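You operate a simulated robot arm through the tools that you are given. There is no shell and no other tool. Be economical: measure what you need, move in short steps, check, and stop when the job is done.

You run a simulated robot arm. Do the job below in one go: nothing can be reset, and whatever is moved stays where it is left.

TASK
Sweep the crumbs into the crumb pan and tip them into the soil bin.
Fine: use the pot brush; brush and pan back where they were; nothing swept on to the floor. Set down upright: pot brush.

The check looks at the end state, three seconds after you hand in, the way a careful person would. Anything else that was tipped, shoved, dropped, spilled or broken makes it a failure.

THE ROBOT
A 7-joint arm with a two-finger parallel gripper, fixed in place. Base frame: the origin is at the foot of the arm, x ahead of it, y to its left, z up. Lengths are in cm, angles in degrees, forces in N, time in s.
With the tool pointing down near the work surface it reaches from about 24 to 68 cm from the base axis. Its first joint turns from -66.0 to 66.0 degrees. Payload 2.4 kg.
The TCP is the grasp point between the finger pads, 3 cm short of the fingertips. In the tool frame z runs along the fingers and y along their closing line. Largest opening 9.4 cm; finger width 2.8, thickness 1; the body of the gripper, 5 by 9.6 cm, starts 5.5 cm behind the TCP.
Orientation is told as [roll, pitch, yaw] about the base's x, y, z axes, in that order, counted from this pose: with the fingers straight down and closing along the base's y, the tool's x points along the base's -x, its y along +y and its z along -z.

THE INTERFACE
- The arm moves only by the tool jog_arm. Its argument "plan" is one flat list of numbers, 6 for each row, row after row: the shift along the base's x, y, z in cm, then the turn, a rotation vector about the base's x, y, z in degrees. In form: [dx, dy, dz, ax, ay, az, dx, dy, dz, ax, ay, az, ...]. A call has 1 to 12 rows; each row shifts and turns the commanded pose from where the row before left it. "claw" is the finger opening in cm, from 0 to 9.4, set as the call begins (left out, the last holds). Rows are played at 5 a second. More than 5 cm and 8.6 degrees between two rows, or a gripper value outside its range, and nothing of the call is played. Where a pose cannot be reached the arm comes as near as it can. A force on the tool above 40 N (or 10 N above the force at the start of the call, whichever is more), or a blocked arm, ends the call early, and 0.2 s more pass. The fingers move at their own pace (about 15.3 cm/s each) and stop on an object; they squeeze with about 21 N. The grip force told is the motor's: it shows also when the fingers shut on nothing. Time passes only in rows, and 0.2 s behind the last, so rows that do not move let the fingers close. It gives the time, the measured TCP pose, the force on the tool (base axes), the opening and the grip force at its end, in the units of the frame above (readings bear some noise), with the torque about the TCP (base axes, N m) and any sound that the robot's microphone picked up, and new pictures: "views" is both (left out), scene, wrist or none.
- Cameras (640 x 400 px; columns grow to the right, rows downward): "scene" is fixed at [4.22, 47.42, 144.93]; the picture's right is [-0.73, -0.68, 0.00], its down [-0.36, 0.39, -0.85] and it looks along [0.58, -0.62, -0.53] (base axes); focal length 287 px, centre (320, 200). "wrist" rides on the gripper at [7.6, 1.4, -10.2] in the tool frame; the picture's right is [-0.18, 0.98, 0.00], its down [-0.75, -0.14, -0.64] and it looks along [-0.63, -0.12, 0.77] (tool axes); focal length 243 px, centre (320, 200). There is no depth. A picture from a camera that has moved, and an enlarged one, comes with that camera's place and axes in the base frame and with its lens.
- close_up(camera, box): a new picture of the part [left, top, right, bottom] of that camera's present view, enlarged. It takes no simulated time.
- hand_in(): hands the job in; it is judged then, once.

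Work in short steps. Places have to be worked out from the pictures, the camera data and where the tool is seen: move nearer, look again, correct. Check each grasp and each placing, and mend what went wrong. You have 120 turns and 200 pictures in all, those below and enlarged ones among them. Open the gripper and draw the arm clear of the work before you hand the job in, unless the task says otherwise; then end with one line.

The tools are called after "Emit:" as name(argument=value, ...) on one line, values as JSON. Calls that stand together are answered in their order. jog_arm: Moves the arm, as the interface text tells. Its arguments: {"type":"object","properties":{"plan":{"type":"array"},"claw":{"type":"number"},"views":{"type":"string","enum":["both","scene","wrist","none"]}},"required":["plan"]} The other tools are called the same way: close_up (camera, box) takes an enlarged picture of a part of a camera's view; hand_in () hands the job in.

At the start:

```text
clock: 0.0
eef_pos: [29.9, -13.58, 128.94]
tcp_rot: [0.0, 0.0, 0.1]
wrist_force: [-0.3, 0.7, 0.4]
wrist_torque: [0.04, -0.02, 0.0]
gripper_width: 9.41
finger_force: 0.0
```

scene: 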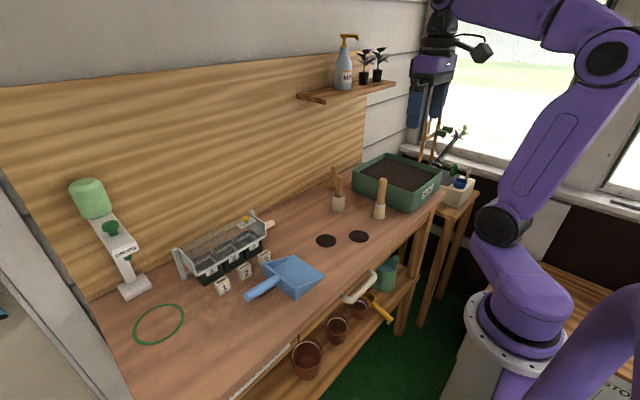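
wrist: 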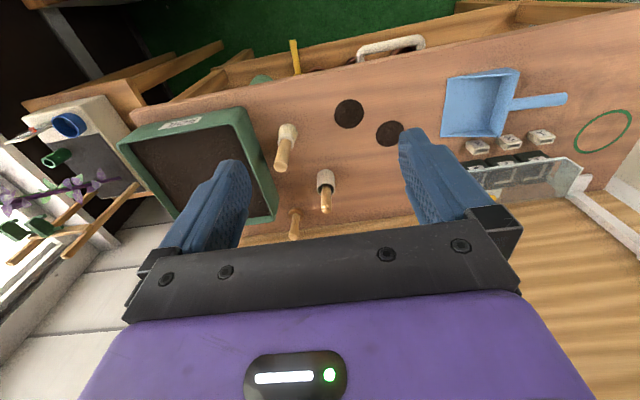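

I'll look at the bench closely first, to find the crumbs, the pot brush, pan and bin.

Emit:
close_up(camera="scene", box=[300, 140, 460, 260])

Emit:
close_up(camera="scene", box=[160, 200, 360, 325])

Emit:
close_up(camera="wrist", box=[240, 60, 640, 250])

```text
3.33 times, centred on (380, 200) of scene
camera zoom: at [4.22, 47.42, 144.93], right [-0.73, -0.68, 0.0], down [-0.36, 0.39, -0.85], along [0.58, -0.62, -0.53], focal length 956 px, centre (120, 200)
```

zoom: 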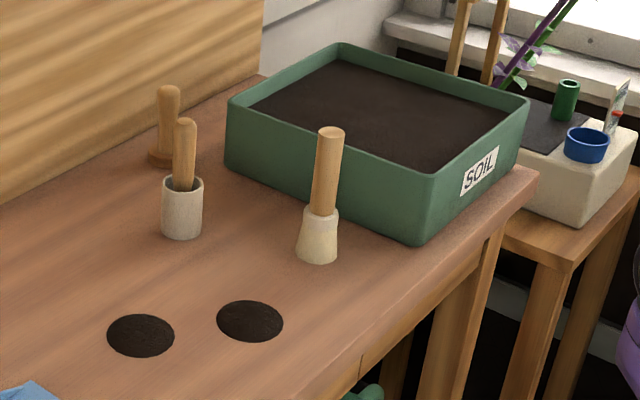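

```text
3.20 times, centred on (260, 262) of scene
camera zoom: at [4.22, 47.42, 144.93], right [-0.73, -0.68, 0.0], down [-0.36, 0.39, -0.85], along [0.58, -0.62, -0.53], focal length 917 px, centre (512, 0)
```

zoom: 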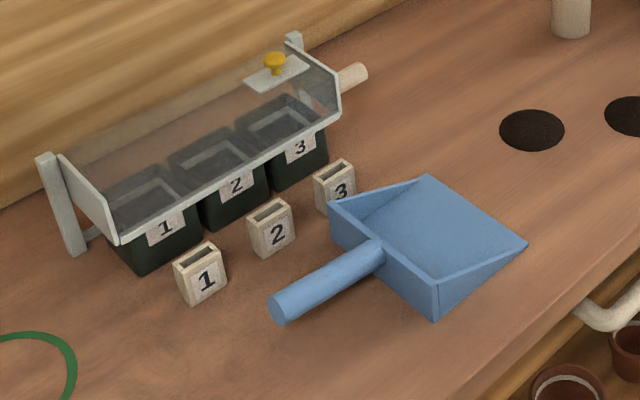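

```text
1.60 times, centred on (440, 155) of wrist
camera zoom: at [22.23, -12.29, 139.16], right [0.18, 0.98, 0.0], down [0.75, -0.14, 0.64], along [0.63, -0.12, -0.77], focal length 388 px, centre (128, 272)
```

zoom: 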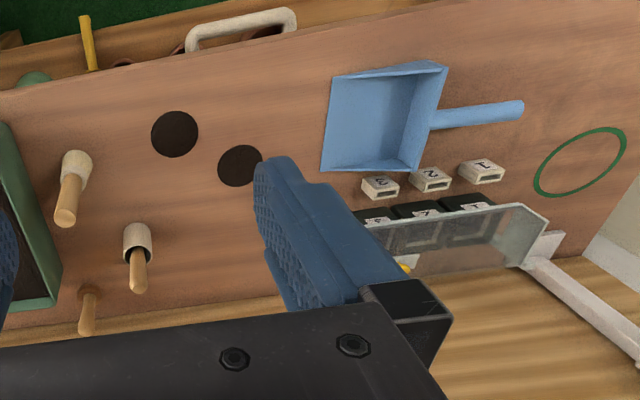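

The bench top appears to be at z≈88. The two dark discs near (42,-10) and (49.5,-3.5) may be the crumb piles, so I'll zoom in on those and on the brush candidates.

Emit:
close_up(camera="scene", box=[306, 220, 378, 265])

Emit:
close_up(camera="wrist", box=[260, 85, 420, 185])

Emit:
close_up(camera="scene", box=[320, 155, 416, 225])

```text
8.89 times, centred on (342, 242) of scene
camera zoom: at [4.22, 47.42, 144.93], right [-0.73, -0.68, 0.0], down [-0.36, 0.39, -0.85], along [0.58, -0.62, -0.53], focal length 2548 px, centre (124, -178)
```

zoom: 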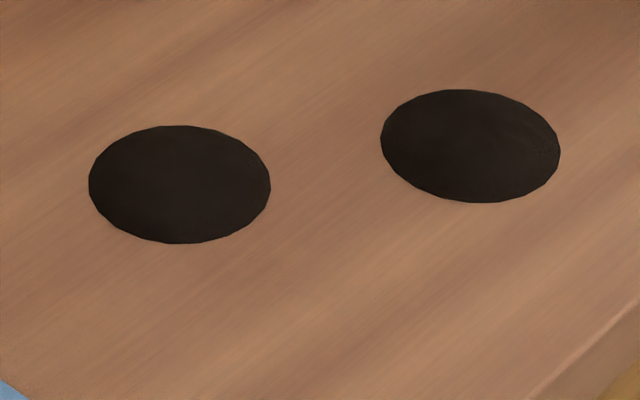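

```text
4.00 times, centred on (340, 135) of wrist
camera zoom: at [22.23, -12.29, 139.16], right [0.18, 0.98, 0.0], down [0.75, -0.14, 0.64], along [0.63, -0.12, -0.77], focal length 970 px, centre (240, 460)
```

zoom: 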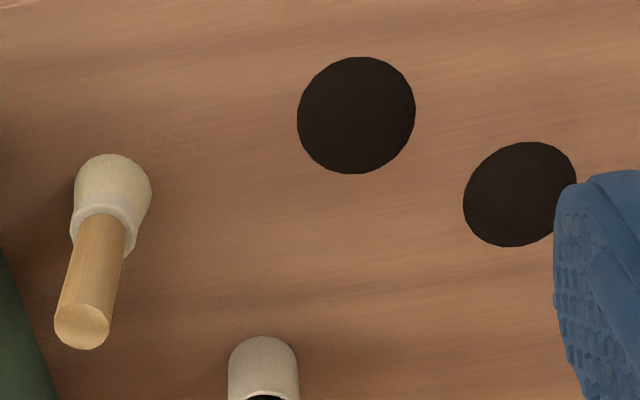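

```text
5.71 times, centred on (368, 190) of scene
camera zoom: at [4.22, 47.42, 144.93], right [-0.73, -0.68, 0.0], down [-0.36, 0.39, -0.85], along [0.58, -0.62, -0.53], focal length 1638 px, centre (46, 257)
```

zoom: 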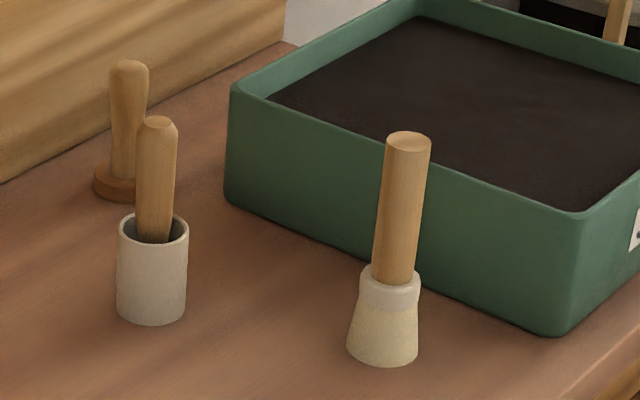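

The discs have no thickness that I can see, so I take them as the crumb patches. I judge the pan's mouth to run from (39.8,7.6) to (51.7,7.6), facing -y, with its handle toward +y. The pot brush, with flared bristles, stands at about (44.8,-25.6) with its top at z≈102. I'll move above the brush to check.

Emit:
jog_arm(plan=[2.48, -2, -2.83, 0, 0, 0, 2.48, -2, -2.83, 0, 0, 0, 2.48, -2, -2.83, 0, 0, 0, 2.48, -2, -2.83, 0, 0, 0, 2.48, -2, -2.83, 0, 0, 0, 2.48, -2, -2.83, 0, 0, 0, 0, 0, 0, 0, 0, 0])

```text
clock: 1.6
eef_pos: [44.73, -25.71, 111.69]
tcp_rot: [0.0, 0.0, 0.1]
wrist_force: [-0.2, -0.8, -0.2]
wrist_torque: [0.0, -0.03, 0.0]
gripper_width: 9.4
finger_force: 0.1
camera wrist: at [37.11, -24.39, 122.1], right [0.18, 0.98, 0.0], down [0.75, -0.14, 0.64], along [0.63, -0.12, -0.77], focal length 243 px, centre (320, 200)
```

scene: 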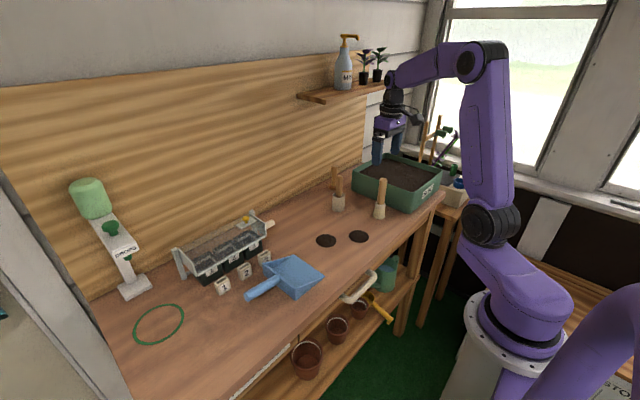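
wrist: 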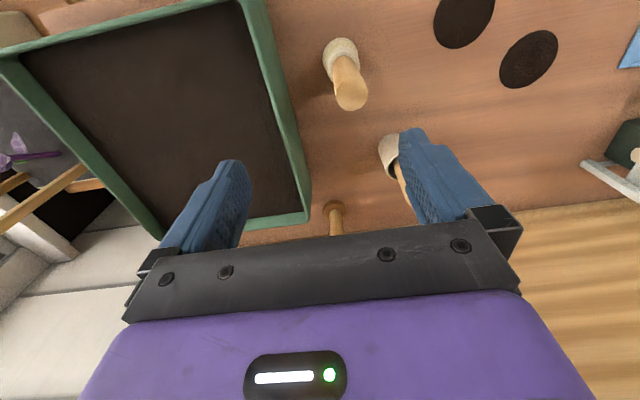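

Triangulating from both views puts the bench at z≈90 and the brush at about (43.2,-23.1) with its top at z≈103.5. I'll centre above it and check before going down.

Emit:
jog_arm(plan=[-1.5, 2.6, -1, 0, 0, 0, 0, 0, 0, 0, 0, 0], claw=6)

Emit:
close_up(camera="scene", box=[330, 130, 426, 225])

```text
clock: 2.2
eef_pos: [43.45, -22.9, 110.78]
tcp_rot: [0.1, 0.0, 0.1]
wrist_force: [0.4, 0.0, -0.5]
wrist_torque: [0.02, -0.01, 0.0]
gripper_width: 5.97
finger_force: 0.0
camera wrist: at [35.72, -21.61, 121.13], right [0.18, 0.98, 0.0], down [0.75, -0.14, 0.64], along [0.63, -0.12, -0.77], focal length 243 px, centre (320, 200)
```

scene: 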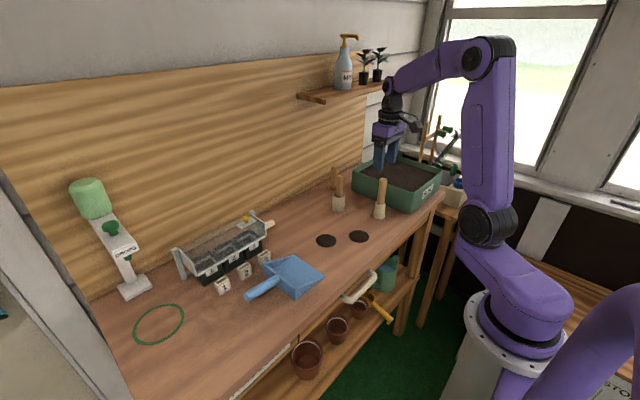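
wrist: 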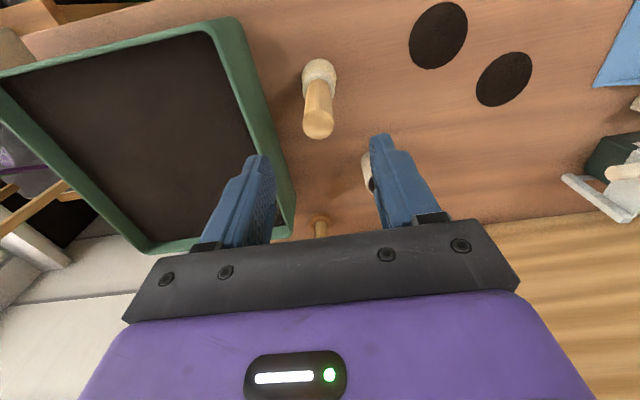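

```text
4.21 times, centred on (378, 178) of scene
camera zoom: at [4.22, 47.43, 144.93], right [-0.73, -0.68, 0.0], down [-0.36, 0.39, -0.85], along [0.58, -0.62, -0.53], focal length 1207 px, centre (76, 295)
```

zoom: 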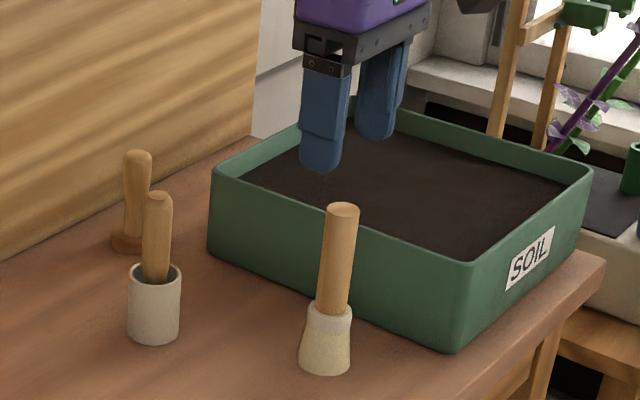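

The brush axis works out at about (42.9,-23.05). I'll go down to z≈100 with the fingers on either side of the handle.

Emit:
jog_arm(plan=[-0.5, -0.15, -3.8, 0, 0, 0, 0, 0, -3.5, 0, 0, 0, 0, 0, -3.5, 0, 0, 0, 0, 0, 0, 0, 0, 0])

Emit:
close_up(camera="scene", box=[330, 130, 426, 225])

```text
clock: 3.2
eef_pos: [42.73, -23.11, 99.95]
tcp_rot: [0.0, -0.1, 0.1]
wrist_force: [-0.2, 0.5, 0.4]
wrist_torque: [0.01, -0.01, 0.0]
gripper_width: 5.98
finger_force: 0.0
camera wrist: at [35.07, -21.76, 110.22], right [0.18, 0.98, 0.0], down [0.75, -0.14, 0.64], along [0.63, -0.12, -0.77], focal length 243 px, centre (320, 200)
```

scene: 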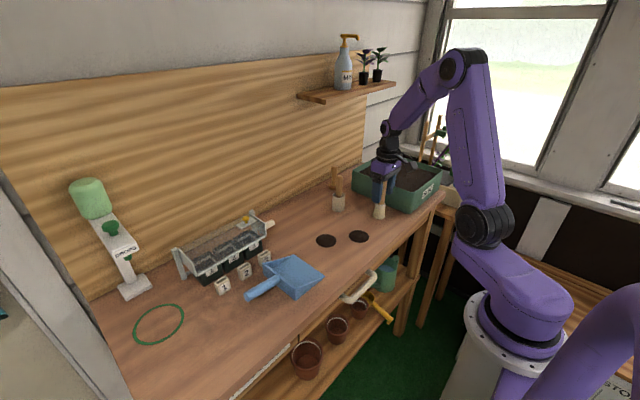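
wrist: 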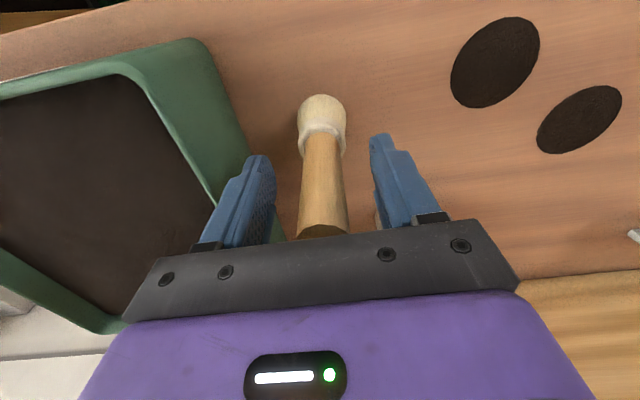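

```text
4.21 times, centred on (378, 178) of scene
camera zoom: at [4.22, 47.42, 144.93], right [-0.73, -0.68, 0.0], down [-0.36, 0.39, -0.85], along [0.58, -0.62, -0.53], focal length 1207 px, centre (76, 295)
```

zoom: 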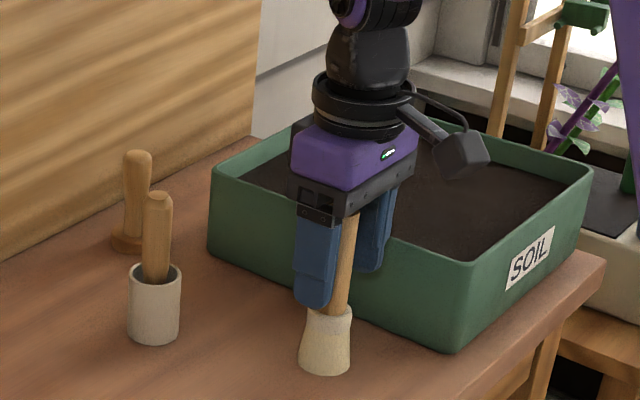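

The handle is between the fingers and centred. I'll close on it.

Emit:
jog_arm(plan=[0, 0, 0, 0, 0, 0, 0, 0, 0, 0, 0, 0, 0, 0, 0, 0, 0, 0], claw=0.5, views="wrist")

```text
clock: 4.0
eef_pos: [42.76, -22.94, 100.0]
tcp_rot: [-0.1, -0.1, 0.0]
wrist_force: [0.0, 0.2, -0.1]
wrist_torque: [0.02, -0.03, -0.02]
gripper_width: 2.31
finger_force: 20.8
camera wrist: at [35.08, -21.77, 110.26], right [0.18, 0.98, 0.0], down [0.75, -0.14, 0.64], along [0.63, -0.12, -0.77], focal length 243 px, centre (320, 200)
```

wrist: 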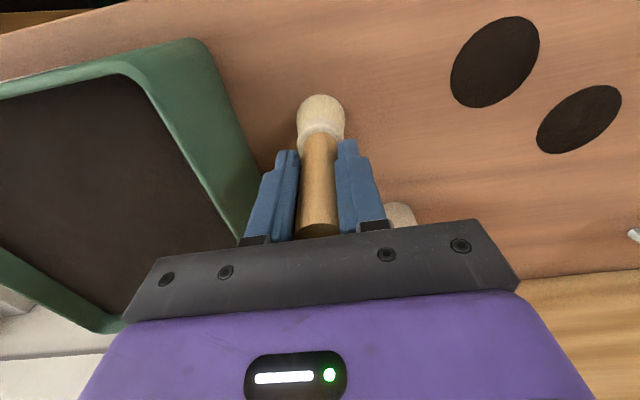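

The grip holds at 2.3 cm, with the TCP at (42.76,-22.95,100.0) and the brush standing on the bench. I'll lift 3 cm, go to the -y side of disc 1 at (41.3,-16.5) and look.

Emit:
jog_arm(plan=[0, 0, 3, 0, 0, 0, -0.7, 3.3, 0, 0, 0, 0, -0.7, 3.2, 0, 0, 0, 0, 0, 0, -2, 0, 0, 0, 0, 0, 0, 0, 0, 0])

Emit:
close_up(camera="scene", box=[280, 150, 424, 290])

```text
clock: 5.2
eef_pos: [41.43, -16.71, 101.07]
tcp_rot: [0.1, 0.0, 0.2]
wrist_force: [-0.2, 0.2, -0.2]
wrist_torque: [-0.01, 0.02, -0.01]
gripper_width: 2.29
finger_force: 20.9
camera wrist: at [33.78, -15.41, 111.29], right [0.18, 0.98, 0.0], down [0.75, -0.14, 0.64], along [0.63, -0.12, -0.77], focal length 243 px, centre (320, 200)
```

scene: 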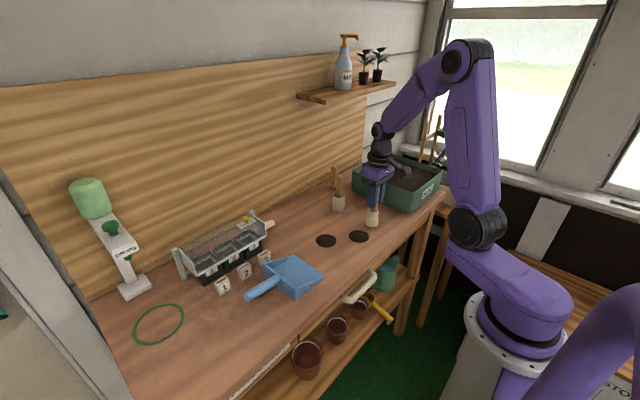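
wrist: 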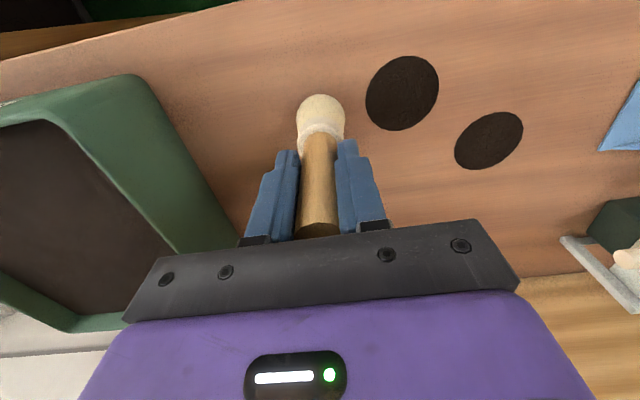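

```text
2.86 times, centred on (352, 220) of scene
camera zoom: at [4.22, 47.43, 144.93], right [-0.73, -0.68, 0.0], down [-0.36, 0.39, -0.85], along [0.58, -0.62, -0.53], focal length 819 px, centre (229, 143)
```

zoom: 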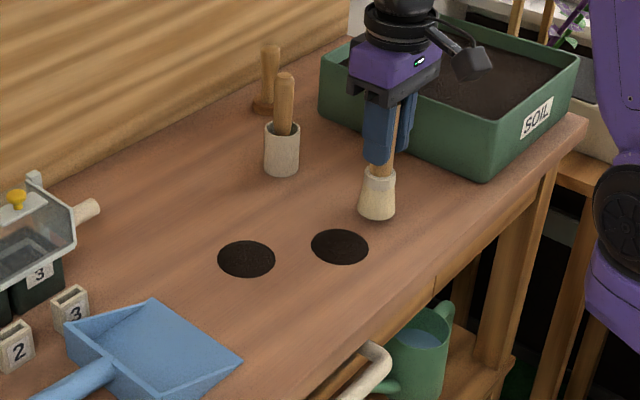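

Disc 1 comes out at (41.1,-9.9) and disc 2 at (46.9,-1.8). I'll lower the brush to the bench and make a short test sweep toward +y to see how the crumbs behave.

Emit:
jog_arm(plan=[-0.3, 0, -1.05, 0, 0, 0, 0, 1.5, 0, 0, 0, 0, 0, 1.5, 0, 0, 0, 0, 0, 1.5, 0, 0, 0, 0, 0, 0, 0, 0, 0, 0])

Emit:
close_up(camera="scene", box=[300, 170, 412, 270])

```text
clock: 6.4
eef_pos: [41.03, -12.02, 100.02]
tcp_rot: [0.0, 0.1, -0.1]
wrist_force: [0.6, -0.7, 3.8]
wrist_torque: [-0.15, 0.01, 0.01]
gripper_width: 2.3
finger_force: 21.0
camera wrist: at [33.4, -10.75, 110.28], right [0.18, 0.98, 0.0], down [0.75, -0.14, 0.64], along [0.63, -0.12, -0.77], focal length 243 px, centre (320, 200)
```

scene: 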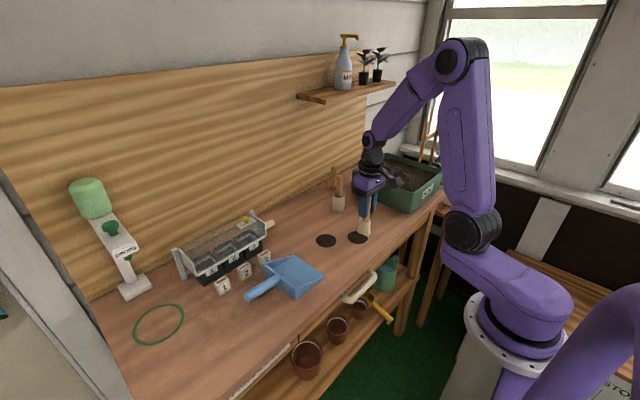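
wrist: 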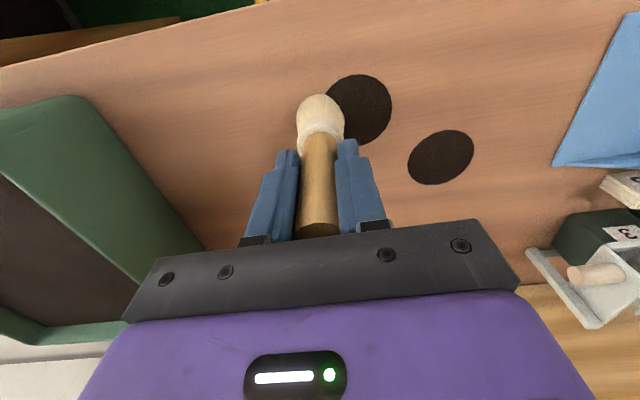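

```text
4.00 times, centred on (356, 220) of scene
camera zoom: at [4.21, 47.42, 144.93], right [-0.73, -0.68, 0.0], down [-0.36, 0.39, -0.85], along [0.58, -0.62, -0.53], focal length 1147 px, centre (176, 120)
```

zoom: 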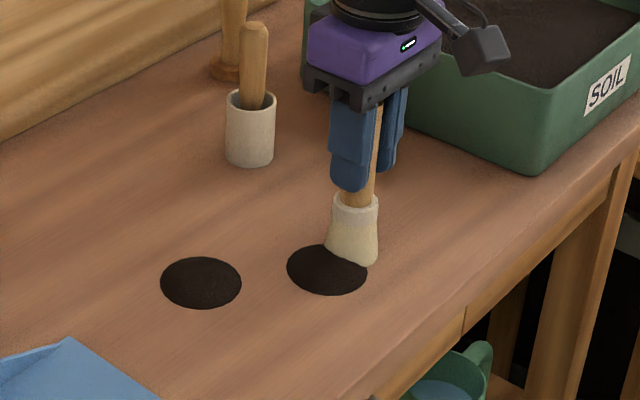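

The brush may have nudged the patch by a centimetre or less. I'll keep sweeping and compare.

Emit:
jog_arm(plan=[0, 1.5, 0, 0, 0, 0, 0, 1.5, 0, 0, 0, 0, 0, 1.5, 0, 0, 0, 0, 0, 0, 0, 0, 0, 0])

Emit:
close_up(camera="scene", box=[300, 170, 412, 270])

```text
clock: 7.4
eef_pos: [40.97, -7.55, 100.1]
tcp_rot: [0.0, 0.0, 0.0]
wrist_force: [-0.8, 0.9, -0.6]
wrist_torque: [-0.01, 0.02, 0.01]
gripper_width: 2.31
finger_force: 20.8
camera wrist: at [33.42, -6.29, 110.3], right [0.18, 0.98, 0.0], down [0.75, -0.14, 0.64], along [0.63, -0.12, -0.77], focal length 243 px, centre (320, 200)
```

scene: 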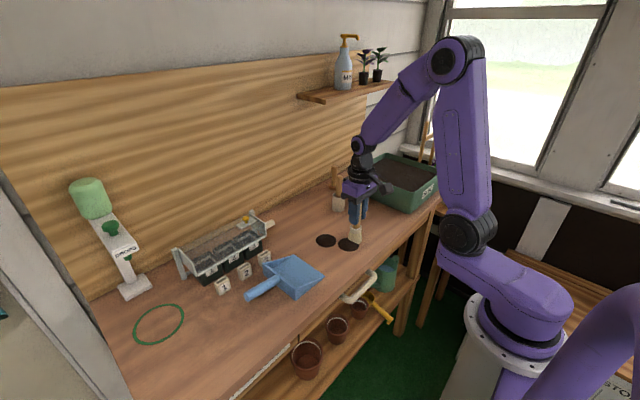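
wrist: 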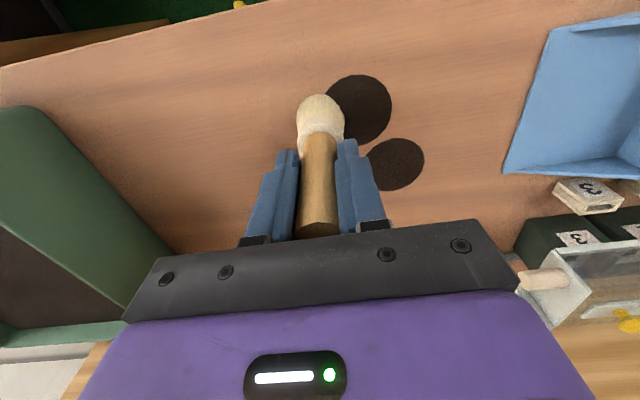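

```text
4.00 times, centred on (356, 220) of scene
camera zoom: at [4.22, 47.43, 144.93], right [-0.73, -0.68, 0.0], down [-0.36, 0.39, -0.85], along [0.58, -0.62, -0.53], focal length 1147 px, centre (176, 120)
```

zoom: 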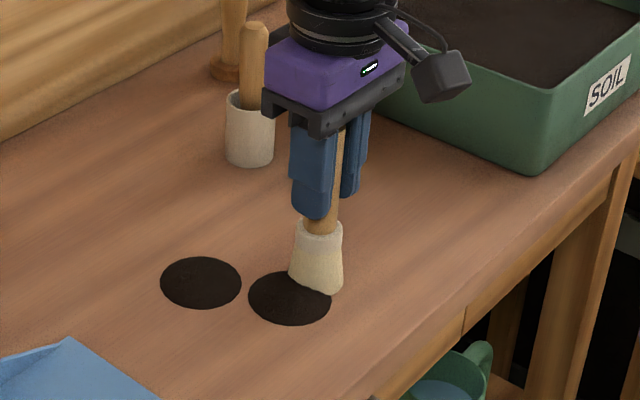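

The patch rides about 3 cm ahead of the brush, so the crumbs are being pushed. I'll go on straight past disc 2, aiming for the pan's mouth.

Emit:
jog_arm(plan=[0, 1.5, 0, 0, 0, 0, 0, 1.5, 0, 0, 0, 0, 0, 1.5, 0, 0, 0, 0, 0, 1.5, 0, 0, 0, 0, 0, 0, 0, 0, 0, 0])

Emit:
close_up(camera="scene", box=[252, 200, 380, 300])

```text
clock: 8.6
eef_pos: [40.98, -1.6, 100.19]
tcp_rot: [0.0, 0.0, 0.0]
wrist_force: [-0.8, 0.7, -0.1]
wrist_torque: [0.01, -0.01, 0.01]
gripper_width: 2.3
finger_force: 20.6
camera wrist: at [33.45, -0.32, 110.36], right [0.18, 0.98, 0.0], down [0.75, -0.14, 0.64], along [0.63, -0.12, -0.77], focal length 243 px, centre (320, 200)
```

scene: 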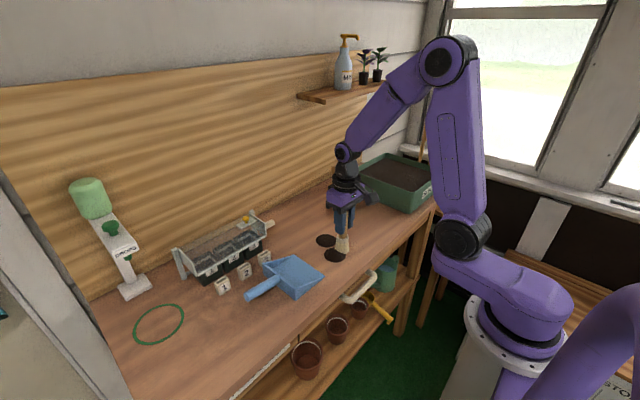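
wrist: 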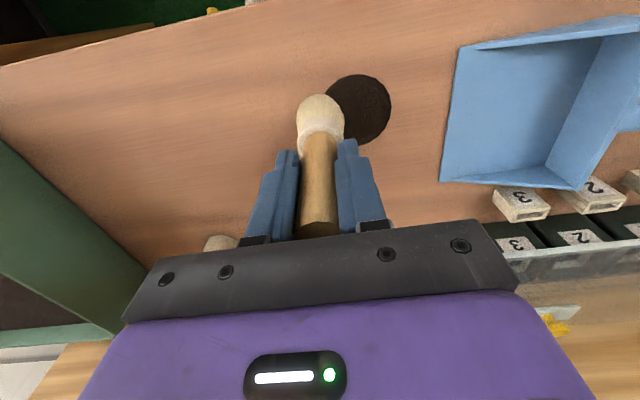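

```text
4.00 times, centred on (316, 250) of scene
camera zoom: at [4.22, 47.43, 144.93], right [-0.73, -0.68, 0.0], down [-0.36, 0.39, -0.85], along [0.58, -0.62, -0.53], focal length 1147 px, centre (336, 0)
```

zoom: 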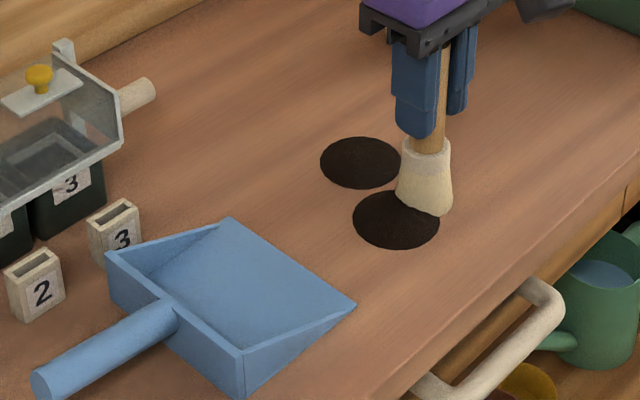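

The patch is still riding ahead, at about (41,1.6). The pan's mouth runs x 38–50 at y=9. I'll sweep on with a slight drift in +x so the patch sits inside the mouth.

Emit:
jog_arm(plan=[0.2, 1.5, 0, 0, 0, 0, 0.3, 1.5, 0, 0, 0, 0, 0.3, 1.5, 0, 0, 0, 0, 0.3, 1.2, 0, 0, 0, 0, 0, 0, 0, 0, 0, 0])

Emit:
close_up(camera="scene", box=[252, 200, 380, 300])

```text
clock: 9.8
eef_pos: [42.22, 4.19, 100.12]
tcp_rot: [0.0, 0.0, 0.0]
wrist_force: [0.4, 0.8, 0.6]
wrist_torque: [0.04, 0.01, 0.05]
gripper_width: 2.32
finger_force: 20.3
camera wrist: at [34.45, 5.43, 110.34], right [0.18, 0.98, 0.0], down [0.75, -0.14, 0.64], along [0.63, -0.12, -0.77], focal length 243 px, centre (320, 200)
```

scene: 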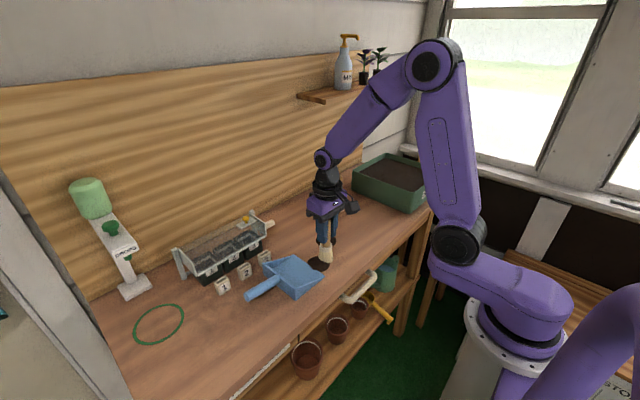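
wrist: 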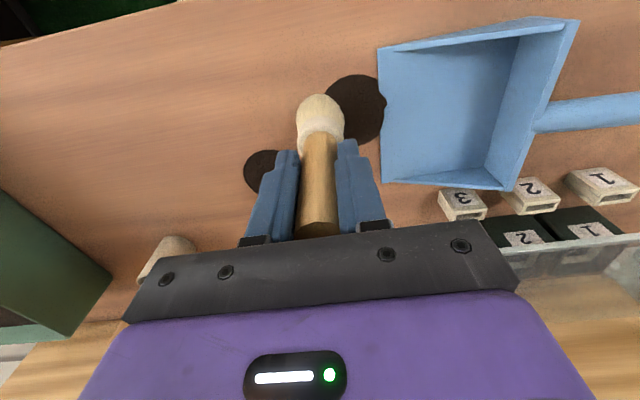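

```text
4.00 times, centred on (316, 250) of scene
camera zoom: at [4.22, 47.43, 144.93], right [-0.73, -0.68, 0.0], down [-0.36, 0.39, -0.85], along [0.58, -0.62, -0.53], focal length 1147 px, centre (336, 0)
```

zoom: 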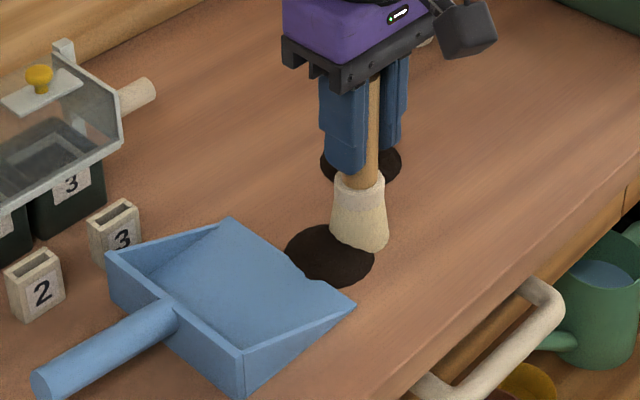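

The patch's leading edge has reached the pan lip. I'll push 2 cm more and look closely.

Emit:
jog_arm(plan=[0.1, 1, 0, 0, 0, 0, 0.1, 1, 0, 0, 0, 0, 0, 0, 0, 0, 0, 0])

Emit:
close_up(camera="scene", box=[252, 200, 380, 300])

```text
clock: 10.6
eef_pos: [42.28, 6.1, 99.92]
tcp_rot: [0.0, 0.0, 0.0]
wrist_force: [-1.1, -1.9, 3.9]
wrist_torque: [-0.27, 0.06, 0.03]
gripper_width: 2.31
finger_force: 22.0
camera wrist: at [34.68, 7.37, 110.31], right [0.18, 0.98, 0.0], down [0.75, -0.14, 0.64], along [0.63, -0.12, -0.77], focal length 243 px, centre (320, 200)
```

scene: 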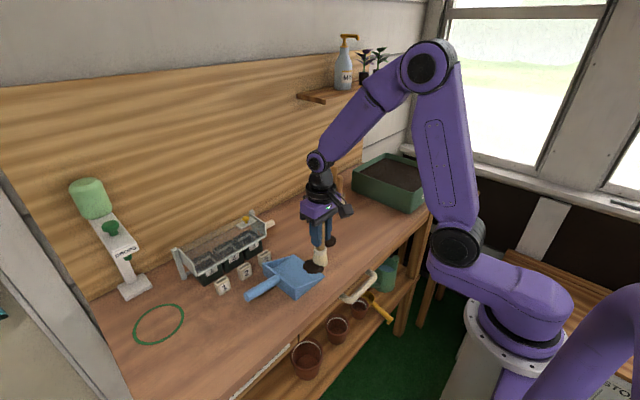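
wrist: 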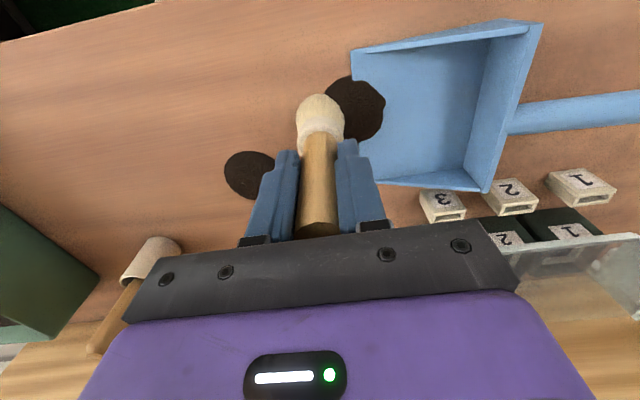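

```text
4.00 times, centred on (316, 250) of scene
camera zoom: at [4.21, 47.42, 144.93], right [-0.73, -0.68, 0.0], down [-0.36, 0.39, -0.85], along [0.58, -0.62, -0.53], focal length 1147 px, centre (336, 0)
```

zoom: 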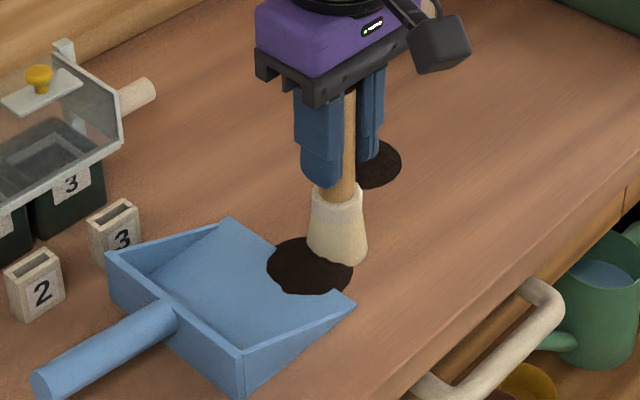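

The patch is now draping onto the pan floor and the pan hasn't moved. The y force shows the bristles near the lip, so I'll raise 0.4 cm and ease on over it.

Emit:
jog_arm(plan=[0, 0, 0.4, 0, 0, 0, 0.1, 1, 0, 0, 0, 0, 0.1, 1, 0, 0, 0, 0, 0, 0, 0, 0, 0, 0])

Emit:
close_up(camera="scene", box=[252, 200, 380, 300])

```text
clock: 11.6
eef_pos: [42.32, 8.18, 100.55]
tcp_rot: [0.0, 0.0, 0.1]
wrist_force: [0.3, -0.1, -0.7]
wrist_torque: [-0.02, 0.02, 0.02]
gripper_width: 2.32
finger_force: 21.3
camera wrist: at [34.79, 9.42, 110.83], right [0.18, 0.98, 0.0], down [0.75, -0.14, 0.64], along [0.63, -0.12, -0.77], focal length 243 px, centre (320, 200)
```

scene: 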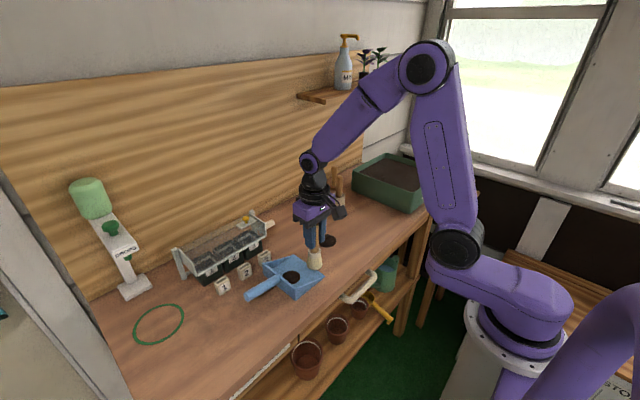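
wrist: 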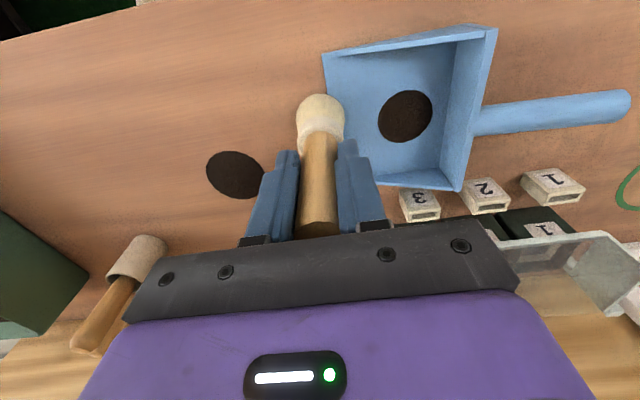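

```text
4.00 times, centred on (316, 250) of scene
camera zoom: at [4.22, 47.43, 144.93], right [-0.73, -0.68, 0.0], down [-0.36, 0.39, -0.85], along [0.58, -0.62, -0.53], focal length 1147 px, centre (336, 0)
```

zoom: 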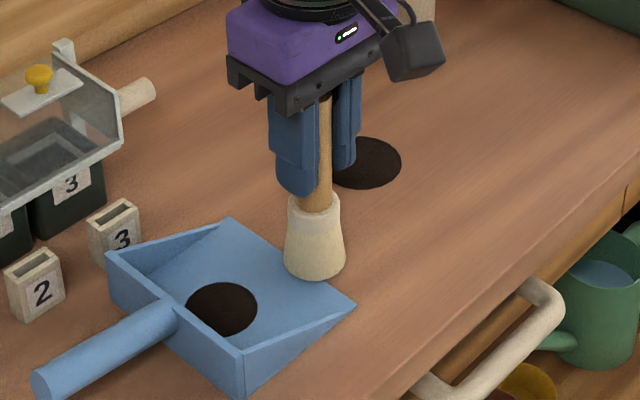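

Disc 1's crumbs are now inside the pan. I'll lift, go round to the -y side of disc 2, and sweep it the same way.

Emit:
jog_arm(plan=[0, -0.5, 4, 0, 0, 0, 1.2, -4, 0, 0, 0, 0, 1.2, -4, 0, 0, 0, 0, 1.2, -4, 0, 0, 0, 0, 1.1, -4, 0, 0, 0, 0, 0, 0, -3.4, 0, 0, 0, 0, 0, 0, 0, 0, 0])

```text
clock: 13.2
eef_pos: [47.23, -8.39, 101.15]
tcp_rot: [0.1, 0.1, 0.0]
wrist_force: [0.1, 0.0, -0.6]
wrist_torque: [-0.01, -0.02, -0.02]
gripper_width: 2.32
finger_force: 20.4
camera wrist: at [39.57, -7.02, 111.35], right [0.18, 0.98, 0.0], down [0.75, -0.14, 0.64], along [0.63, -0.12, -0.77], focal length 243 px, centre (320, 200)
```

scene: 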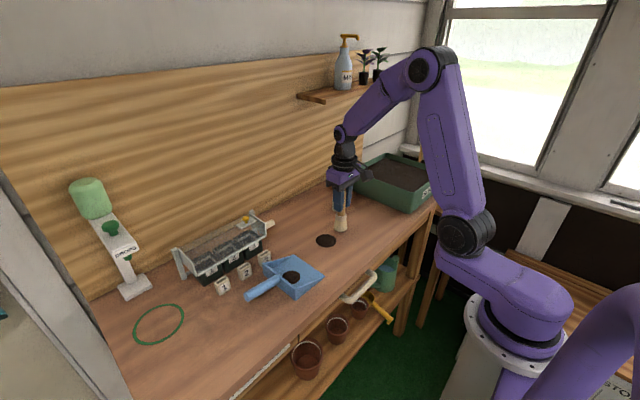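
wrist: 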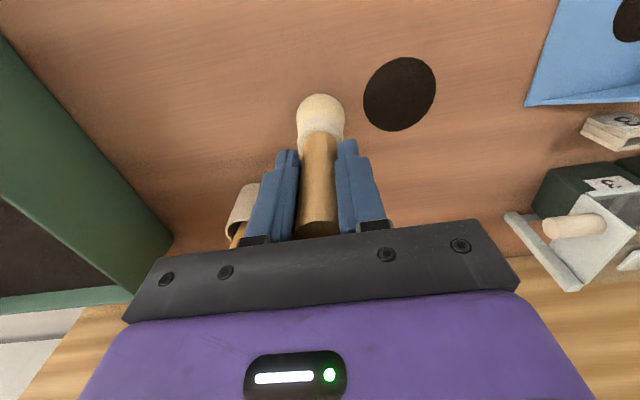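

Disc 2 lies ahead of the brush just as disc 1 did. I'll lower and sweep toward the pan with a slight -x drift.

Emit:
jog_arm(plan=[0, 0, -1.1, 0, 0, 0, -0.2, 1.5, 0, 0, 0, 0, -0.2, 1.5, 0, 0, 0, 0, -0.2, 1.5, 0, 0, 0, 0, -0.2, 1.5, 0, 0, 0, 0, -0.2, 1.5, 0, 0, 0, 0, -0.2, 1.5, 0, 0, 0, 0, -0.2, 1.5, 0, 0, 0, 0, -0.2, 1.5, 0, 0, 0, 0, 0, 0, 0, 0, 0, 0])

Emit:
close_up(camera="scene", box=[252, 200, 380, 300])

```text
clock: 15.4
eef_pos: [45.7, 3.73, 100.07]
tcp_rot: [0.0, 0.0, 0.0]
wrist_force: [2.1, -7.1, 19.7]
wrist_torque: [-0.64, -0.2, 0.01]
gripper_width: 2.33
finger_force: 21.2
camera wrist: at [37.94, 4.98, 110.3], right [0.18, 0.98, 0.0], down [0.75, -0.14, 0.64], along [0.63, -0.12, -0.77], focal length 243 px, centre (320, 200)
```

scene: 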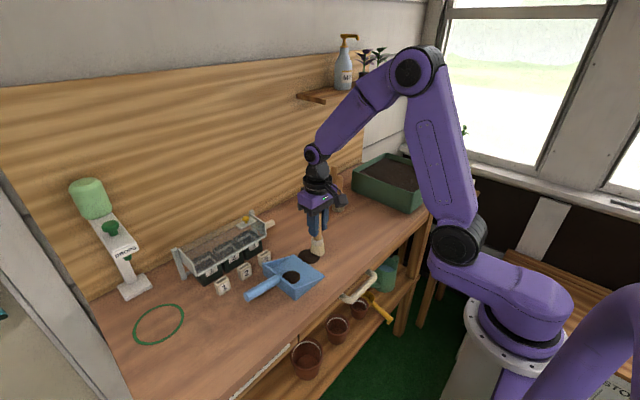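
wrist: 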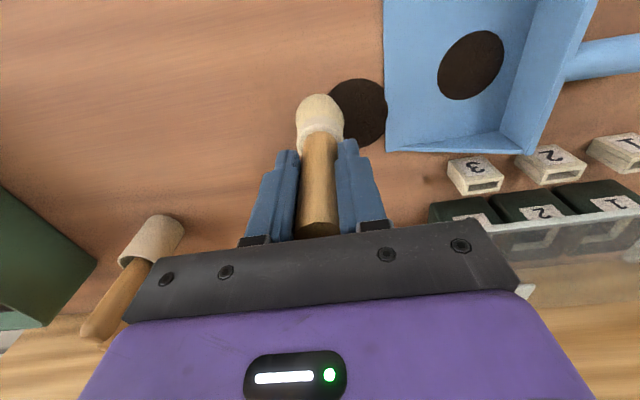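

```text
4.00 times, centred on (316, 250) of scene
camera zoom: at [4.19, 47.4, 144.93], right [-0.73, -0.68, 0.0], down [-0.36, 0.39, -0.85], along [0.58, -0.62, -0.53], focal length 1147 px, centre (336, 0)
```

zoom: 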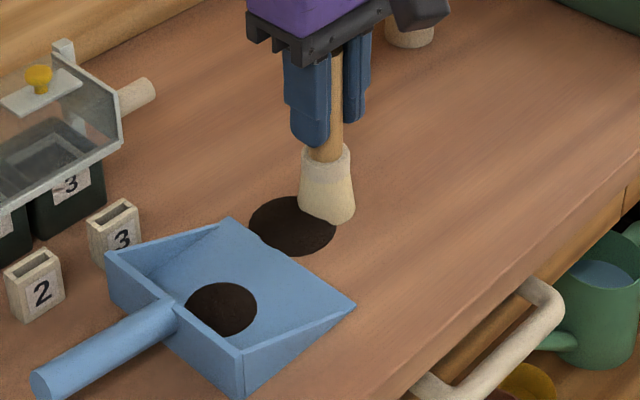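

The patch has reached the lip, but the brush is pressing down at about 20 N. I'll raise 0.25 and push 2 cm, then raise again and push 2 more, as before.

Emit:
jog_arm(plan=[-0.1, 0, 0.25, 0, 0, 0, -0.1, 1.2, 0, 0, 0, 0, 0, 1.2, 0, 0, 0, 0, 0, 0, 0.3, 0, 0, 0, 0, 1, 0, 0, 0, 0, 0, 1, 0, 0, 0, 0, 0, 0, 0, 0, 0, 0])

Emit:
close_up(camera="scene", box=[252, 200, 380, 300])

```text
clock: 17.0
eef_pos: [45.41, 8.03, 100.54]
tcp_rot: [0.0, 0.1, 0.1]
wrist_force: [-0.6, -0.3, -0.6]
wrist_torque: [-0.02, 0.03, 0.01]
gripper_width: 2.29
finger_force: 20.6
camera wrist: at [37.76, 9.34, 110.7], right [0.18, 0.98, 0.0], down [0.75, -0.14, 0.64], along [0.63, -0.12, -0.77], focal length 243 px, centre (320, 200)
```

scene: 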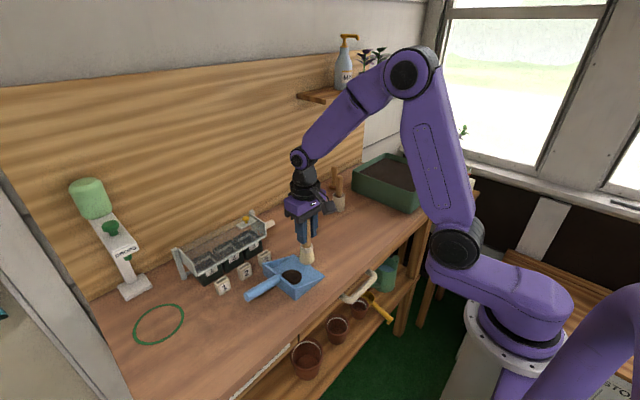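
wrist: 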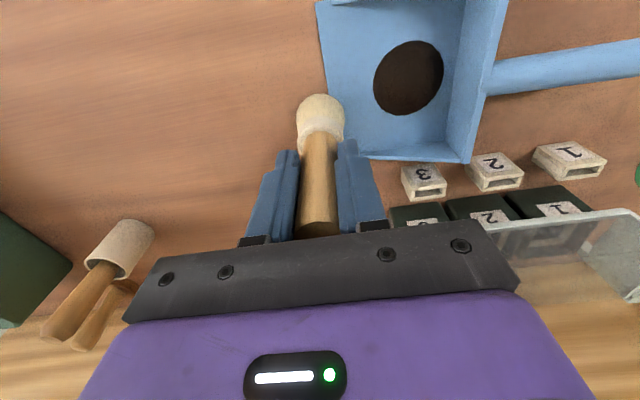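

```text
4.00 times, centred on (316, 250) of scene
camera zoom: at [4.22, 47.43, 144.93], right [-0.73, -0.68, 0.0], down [-0.36, 0.39, -0.85], along [0.58, -0.62, -0.53], focal length 1147 px, centre (336, 0)
```

zoom: 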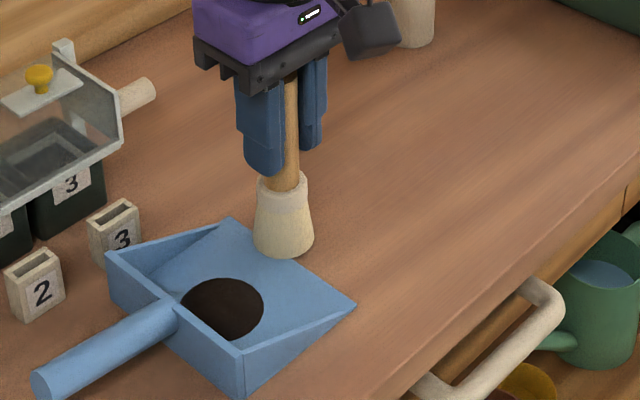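

Both patches are in the pan, the bench is clean, and the pan hasn't moved. I'll carry the brush back to (42.76,-22.95).

Emit:
jog_arm(plan=[0, -0.5, 4, 0, 0, 0, -0.35, -4.3, 0, 0, 0, 0, -0.35, -4.4, 0, 0, 0, 0, -0.4, -4.4, 0, 0, 0, 0, -0.4, -4.4, 0, 0, 0, 0, -0.4, -4.4, 0, 0, 0, 0, -0.4, -4.4, 0, 0, 0, 0, -0.4, -4.2, 0, 0, 0, 0, 0, 0, -3.3, 0, 0, 0, 0, 0, 0, 0, 0, 0])

Emit:
close_up(camera="scene", box=[330, 130, 426, 225])

```text
clock: 19.2
eef_pos: [42.64, -23.23, 100.97]
tcp_rot: [0.0, 0.0, 0.2]
wrist_force: [0.8, -0.6, 0.0]
wrist_torque: [-0.03, 0.0, 0.01]
gripper_width: 2.28
finger_force: 20.9
camera wrist: at [34.98, -21.87, 111.35], right [0.18, 0.98, 0.0], down [0.75, -0.14, 0.64], along [0.63, -0.12, -0.77], focal length 243 px, centre (320, 200)
```

scene: 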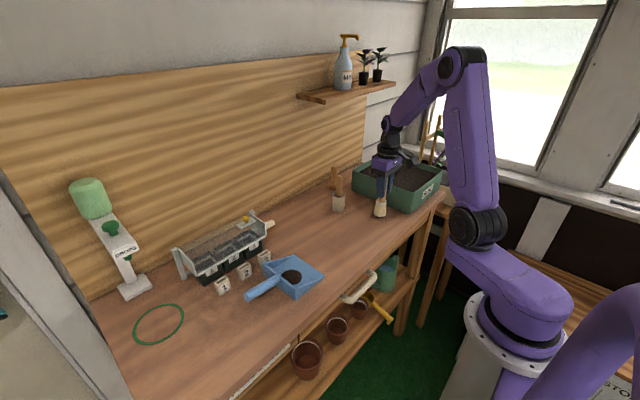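
wrist: 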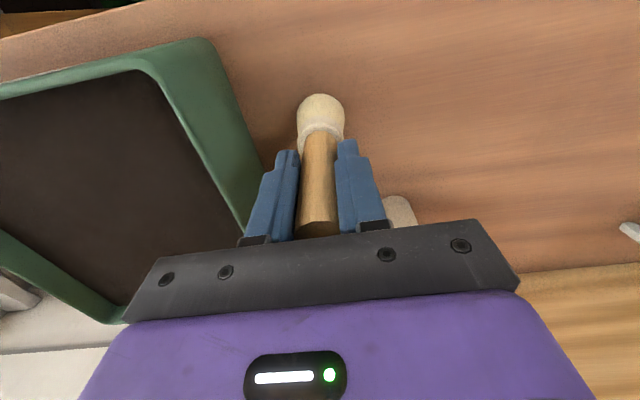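

```text
4.21 times, centred on (378, 178) of scene
camera zoom: at [4.22, 47.42, 144.93], right [-0.73, -0.68, 0.0], down [-0.36, 0.39, -0.85], along [0.58, -0.62, -0.53], focal length 1207 px, centre (76, 295)
```

zoom: 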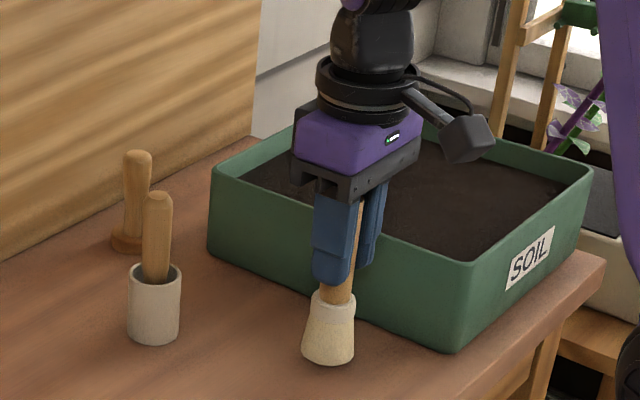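

I'll correct 0.25 cm in y and lower gently until it touches.

Emit:
jog_arm(plan=[0.1, 0.25, -0.5, 0, 0, 0, 0, 0, -0.3, 0, 0, 0, 0, 0, -0.15, 0, 0, 0, 0, 0, 0, 0, 0, 0], views="none")

```text
clock: 20.2
eef_pos: [42.66, -22.82, 100.17]
tcp_rot: [0.0, 0.0, 0.0]
wrist_force: [0.1, 0.4, -0.7]
wrist_torque: [0.0, 0.02, 0.0]
gripper_width: 2.27
finger_force: 21.1
```

There's no contact yet, so I'll lower a little more.

Emit:
jog_arm(plan=[0, 0, -0.1, 0, 0, 0, 0, 0, -0.07, 0, 0, 0, 0, 0, 0, 0, 0, 0], views="none")

```text
clock: 21.0
eef_pos: [42.93, -22.66, 100.13]
tcp_rot: [-0.2, 0.0, 0.0]
wrist_force: [-3.1, 2.6, 17.4]
wrist_torque: [0.18, 0.14, 0.07]
gripper_width: 2.3
finger_force: 21.2
```

The brush touches. I'll ease off slightly and read again.

Emit:
jog_arm(plan=[0, -0.1, 0.05, 0, 0, 0, 0, 0, 0, 0, 0, 0], views="none")

```text
clock: 21.6
eef_pos: [42.87, -22.72, 100.15]
tcp_rot: [-0.1, -0.1, 0.2]
wrist_force: [1.2, 2.6, 9.6]
wrist_torque: [0.36, -0.33, 0.06]
gripper_width: 2.33
finger_force: 20.5
```

Emit:
jog_arm(plan=[-0.1, -0.25, 0.05, 0, 0, 0, 0, 0, 0, 0, 0, 0], views="none")

```text
clock: 22.2
eef_pos: [42.66, -23.02, 100.11]
tcp_rot: [0.0, 0.1, -0.1]
wrist_force: [0.1, 0.1, -0.8]
wrist_torque: [0.0, -0.01, 0.0]
gripper_width: 2.33
finger_force: 21.1
```

The brush is within half a millimetre of the bench and back over its place. I'll open the gripper.

Emit:
jog_arm(plan=[0, 0, 0, 0, 0, 0, 0, 0, 0, 0, 0, 0], claw=6)

Emit:
close_up(camera="scene", box=[330, 130, 426, 225])

```text
clock: 22.8
eef_pos: [42.67, -23.16, 100.13]
tcp_rot: [0.0, 0.1, 0.0]
wrist_force: [0.3, -0.8, -0.6]
wrist_torque: [0.01, 0.0, 0.03]
gripper_width: 6.0
finger_force: 0.1
camera wrist: at [35.1, -21.79, 110.44], right [0.18, 0.98, 0.0], down [0.75, -0.14, 0.64], along [0.63, -0.12, -0.77], focal length 243 px, centre (320, 200)
```

scene: 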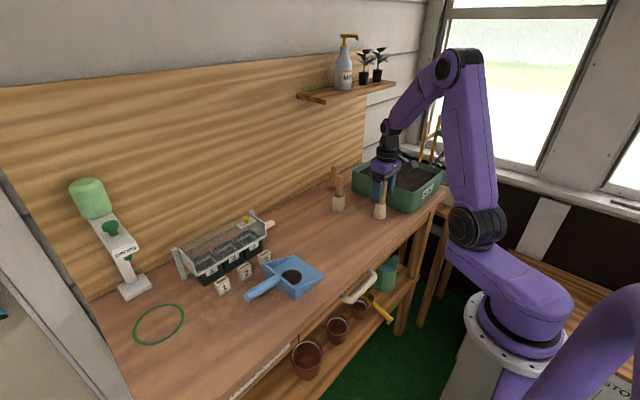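
wrist: 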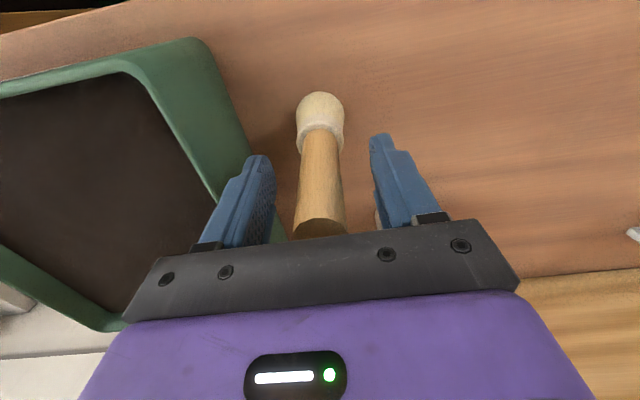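

```text
4.21 times, centred on (378, 178) of scene
camera zoom: at [4.22, 47.42, 144.93], right [-0.73, -0.68, 0.0], down [-0.36, 0.39, -0.85], along [0.58, -0.62, -0.53], focal length 1207 px, centre (76, 295)
```

zoom: 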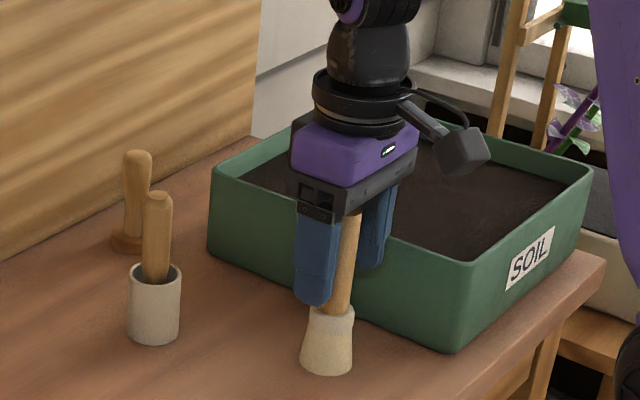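

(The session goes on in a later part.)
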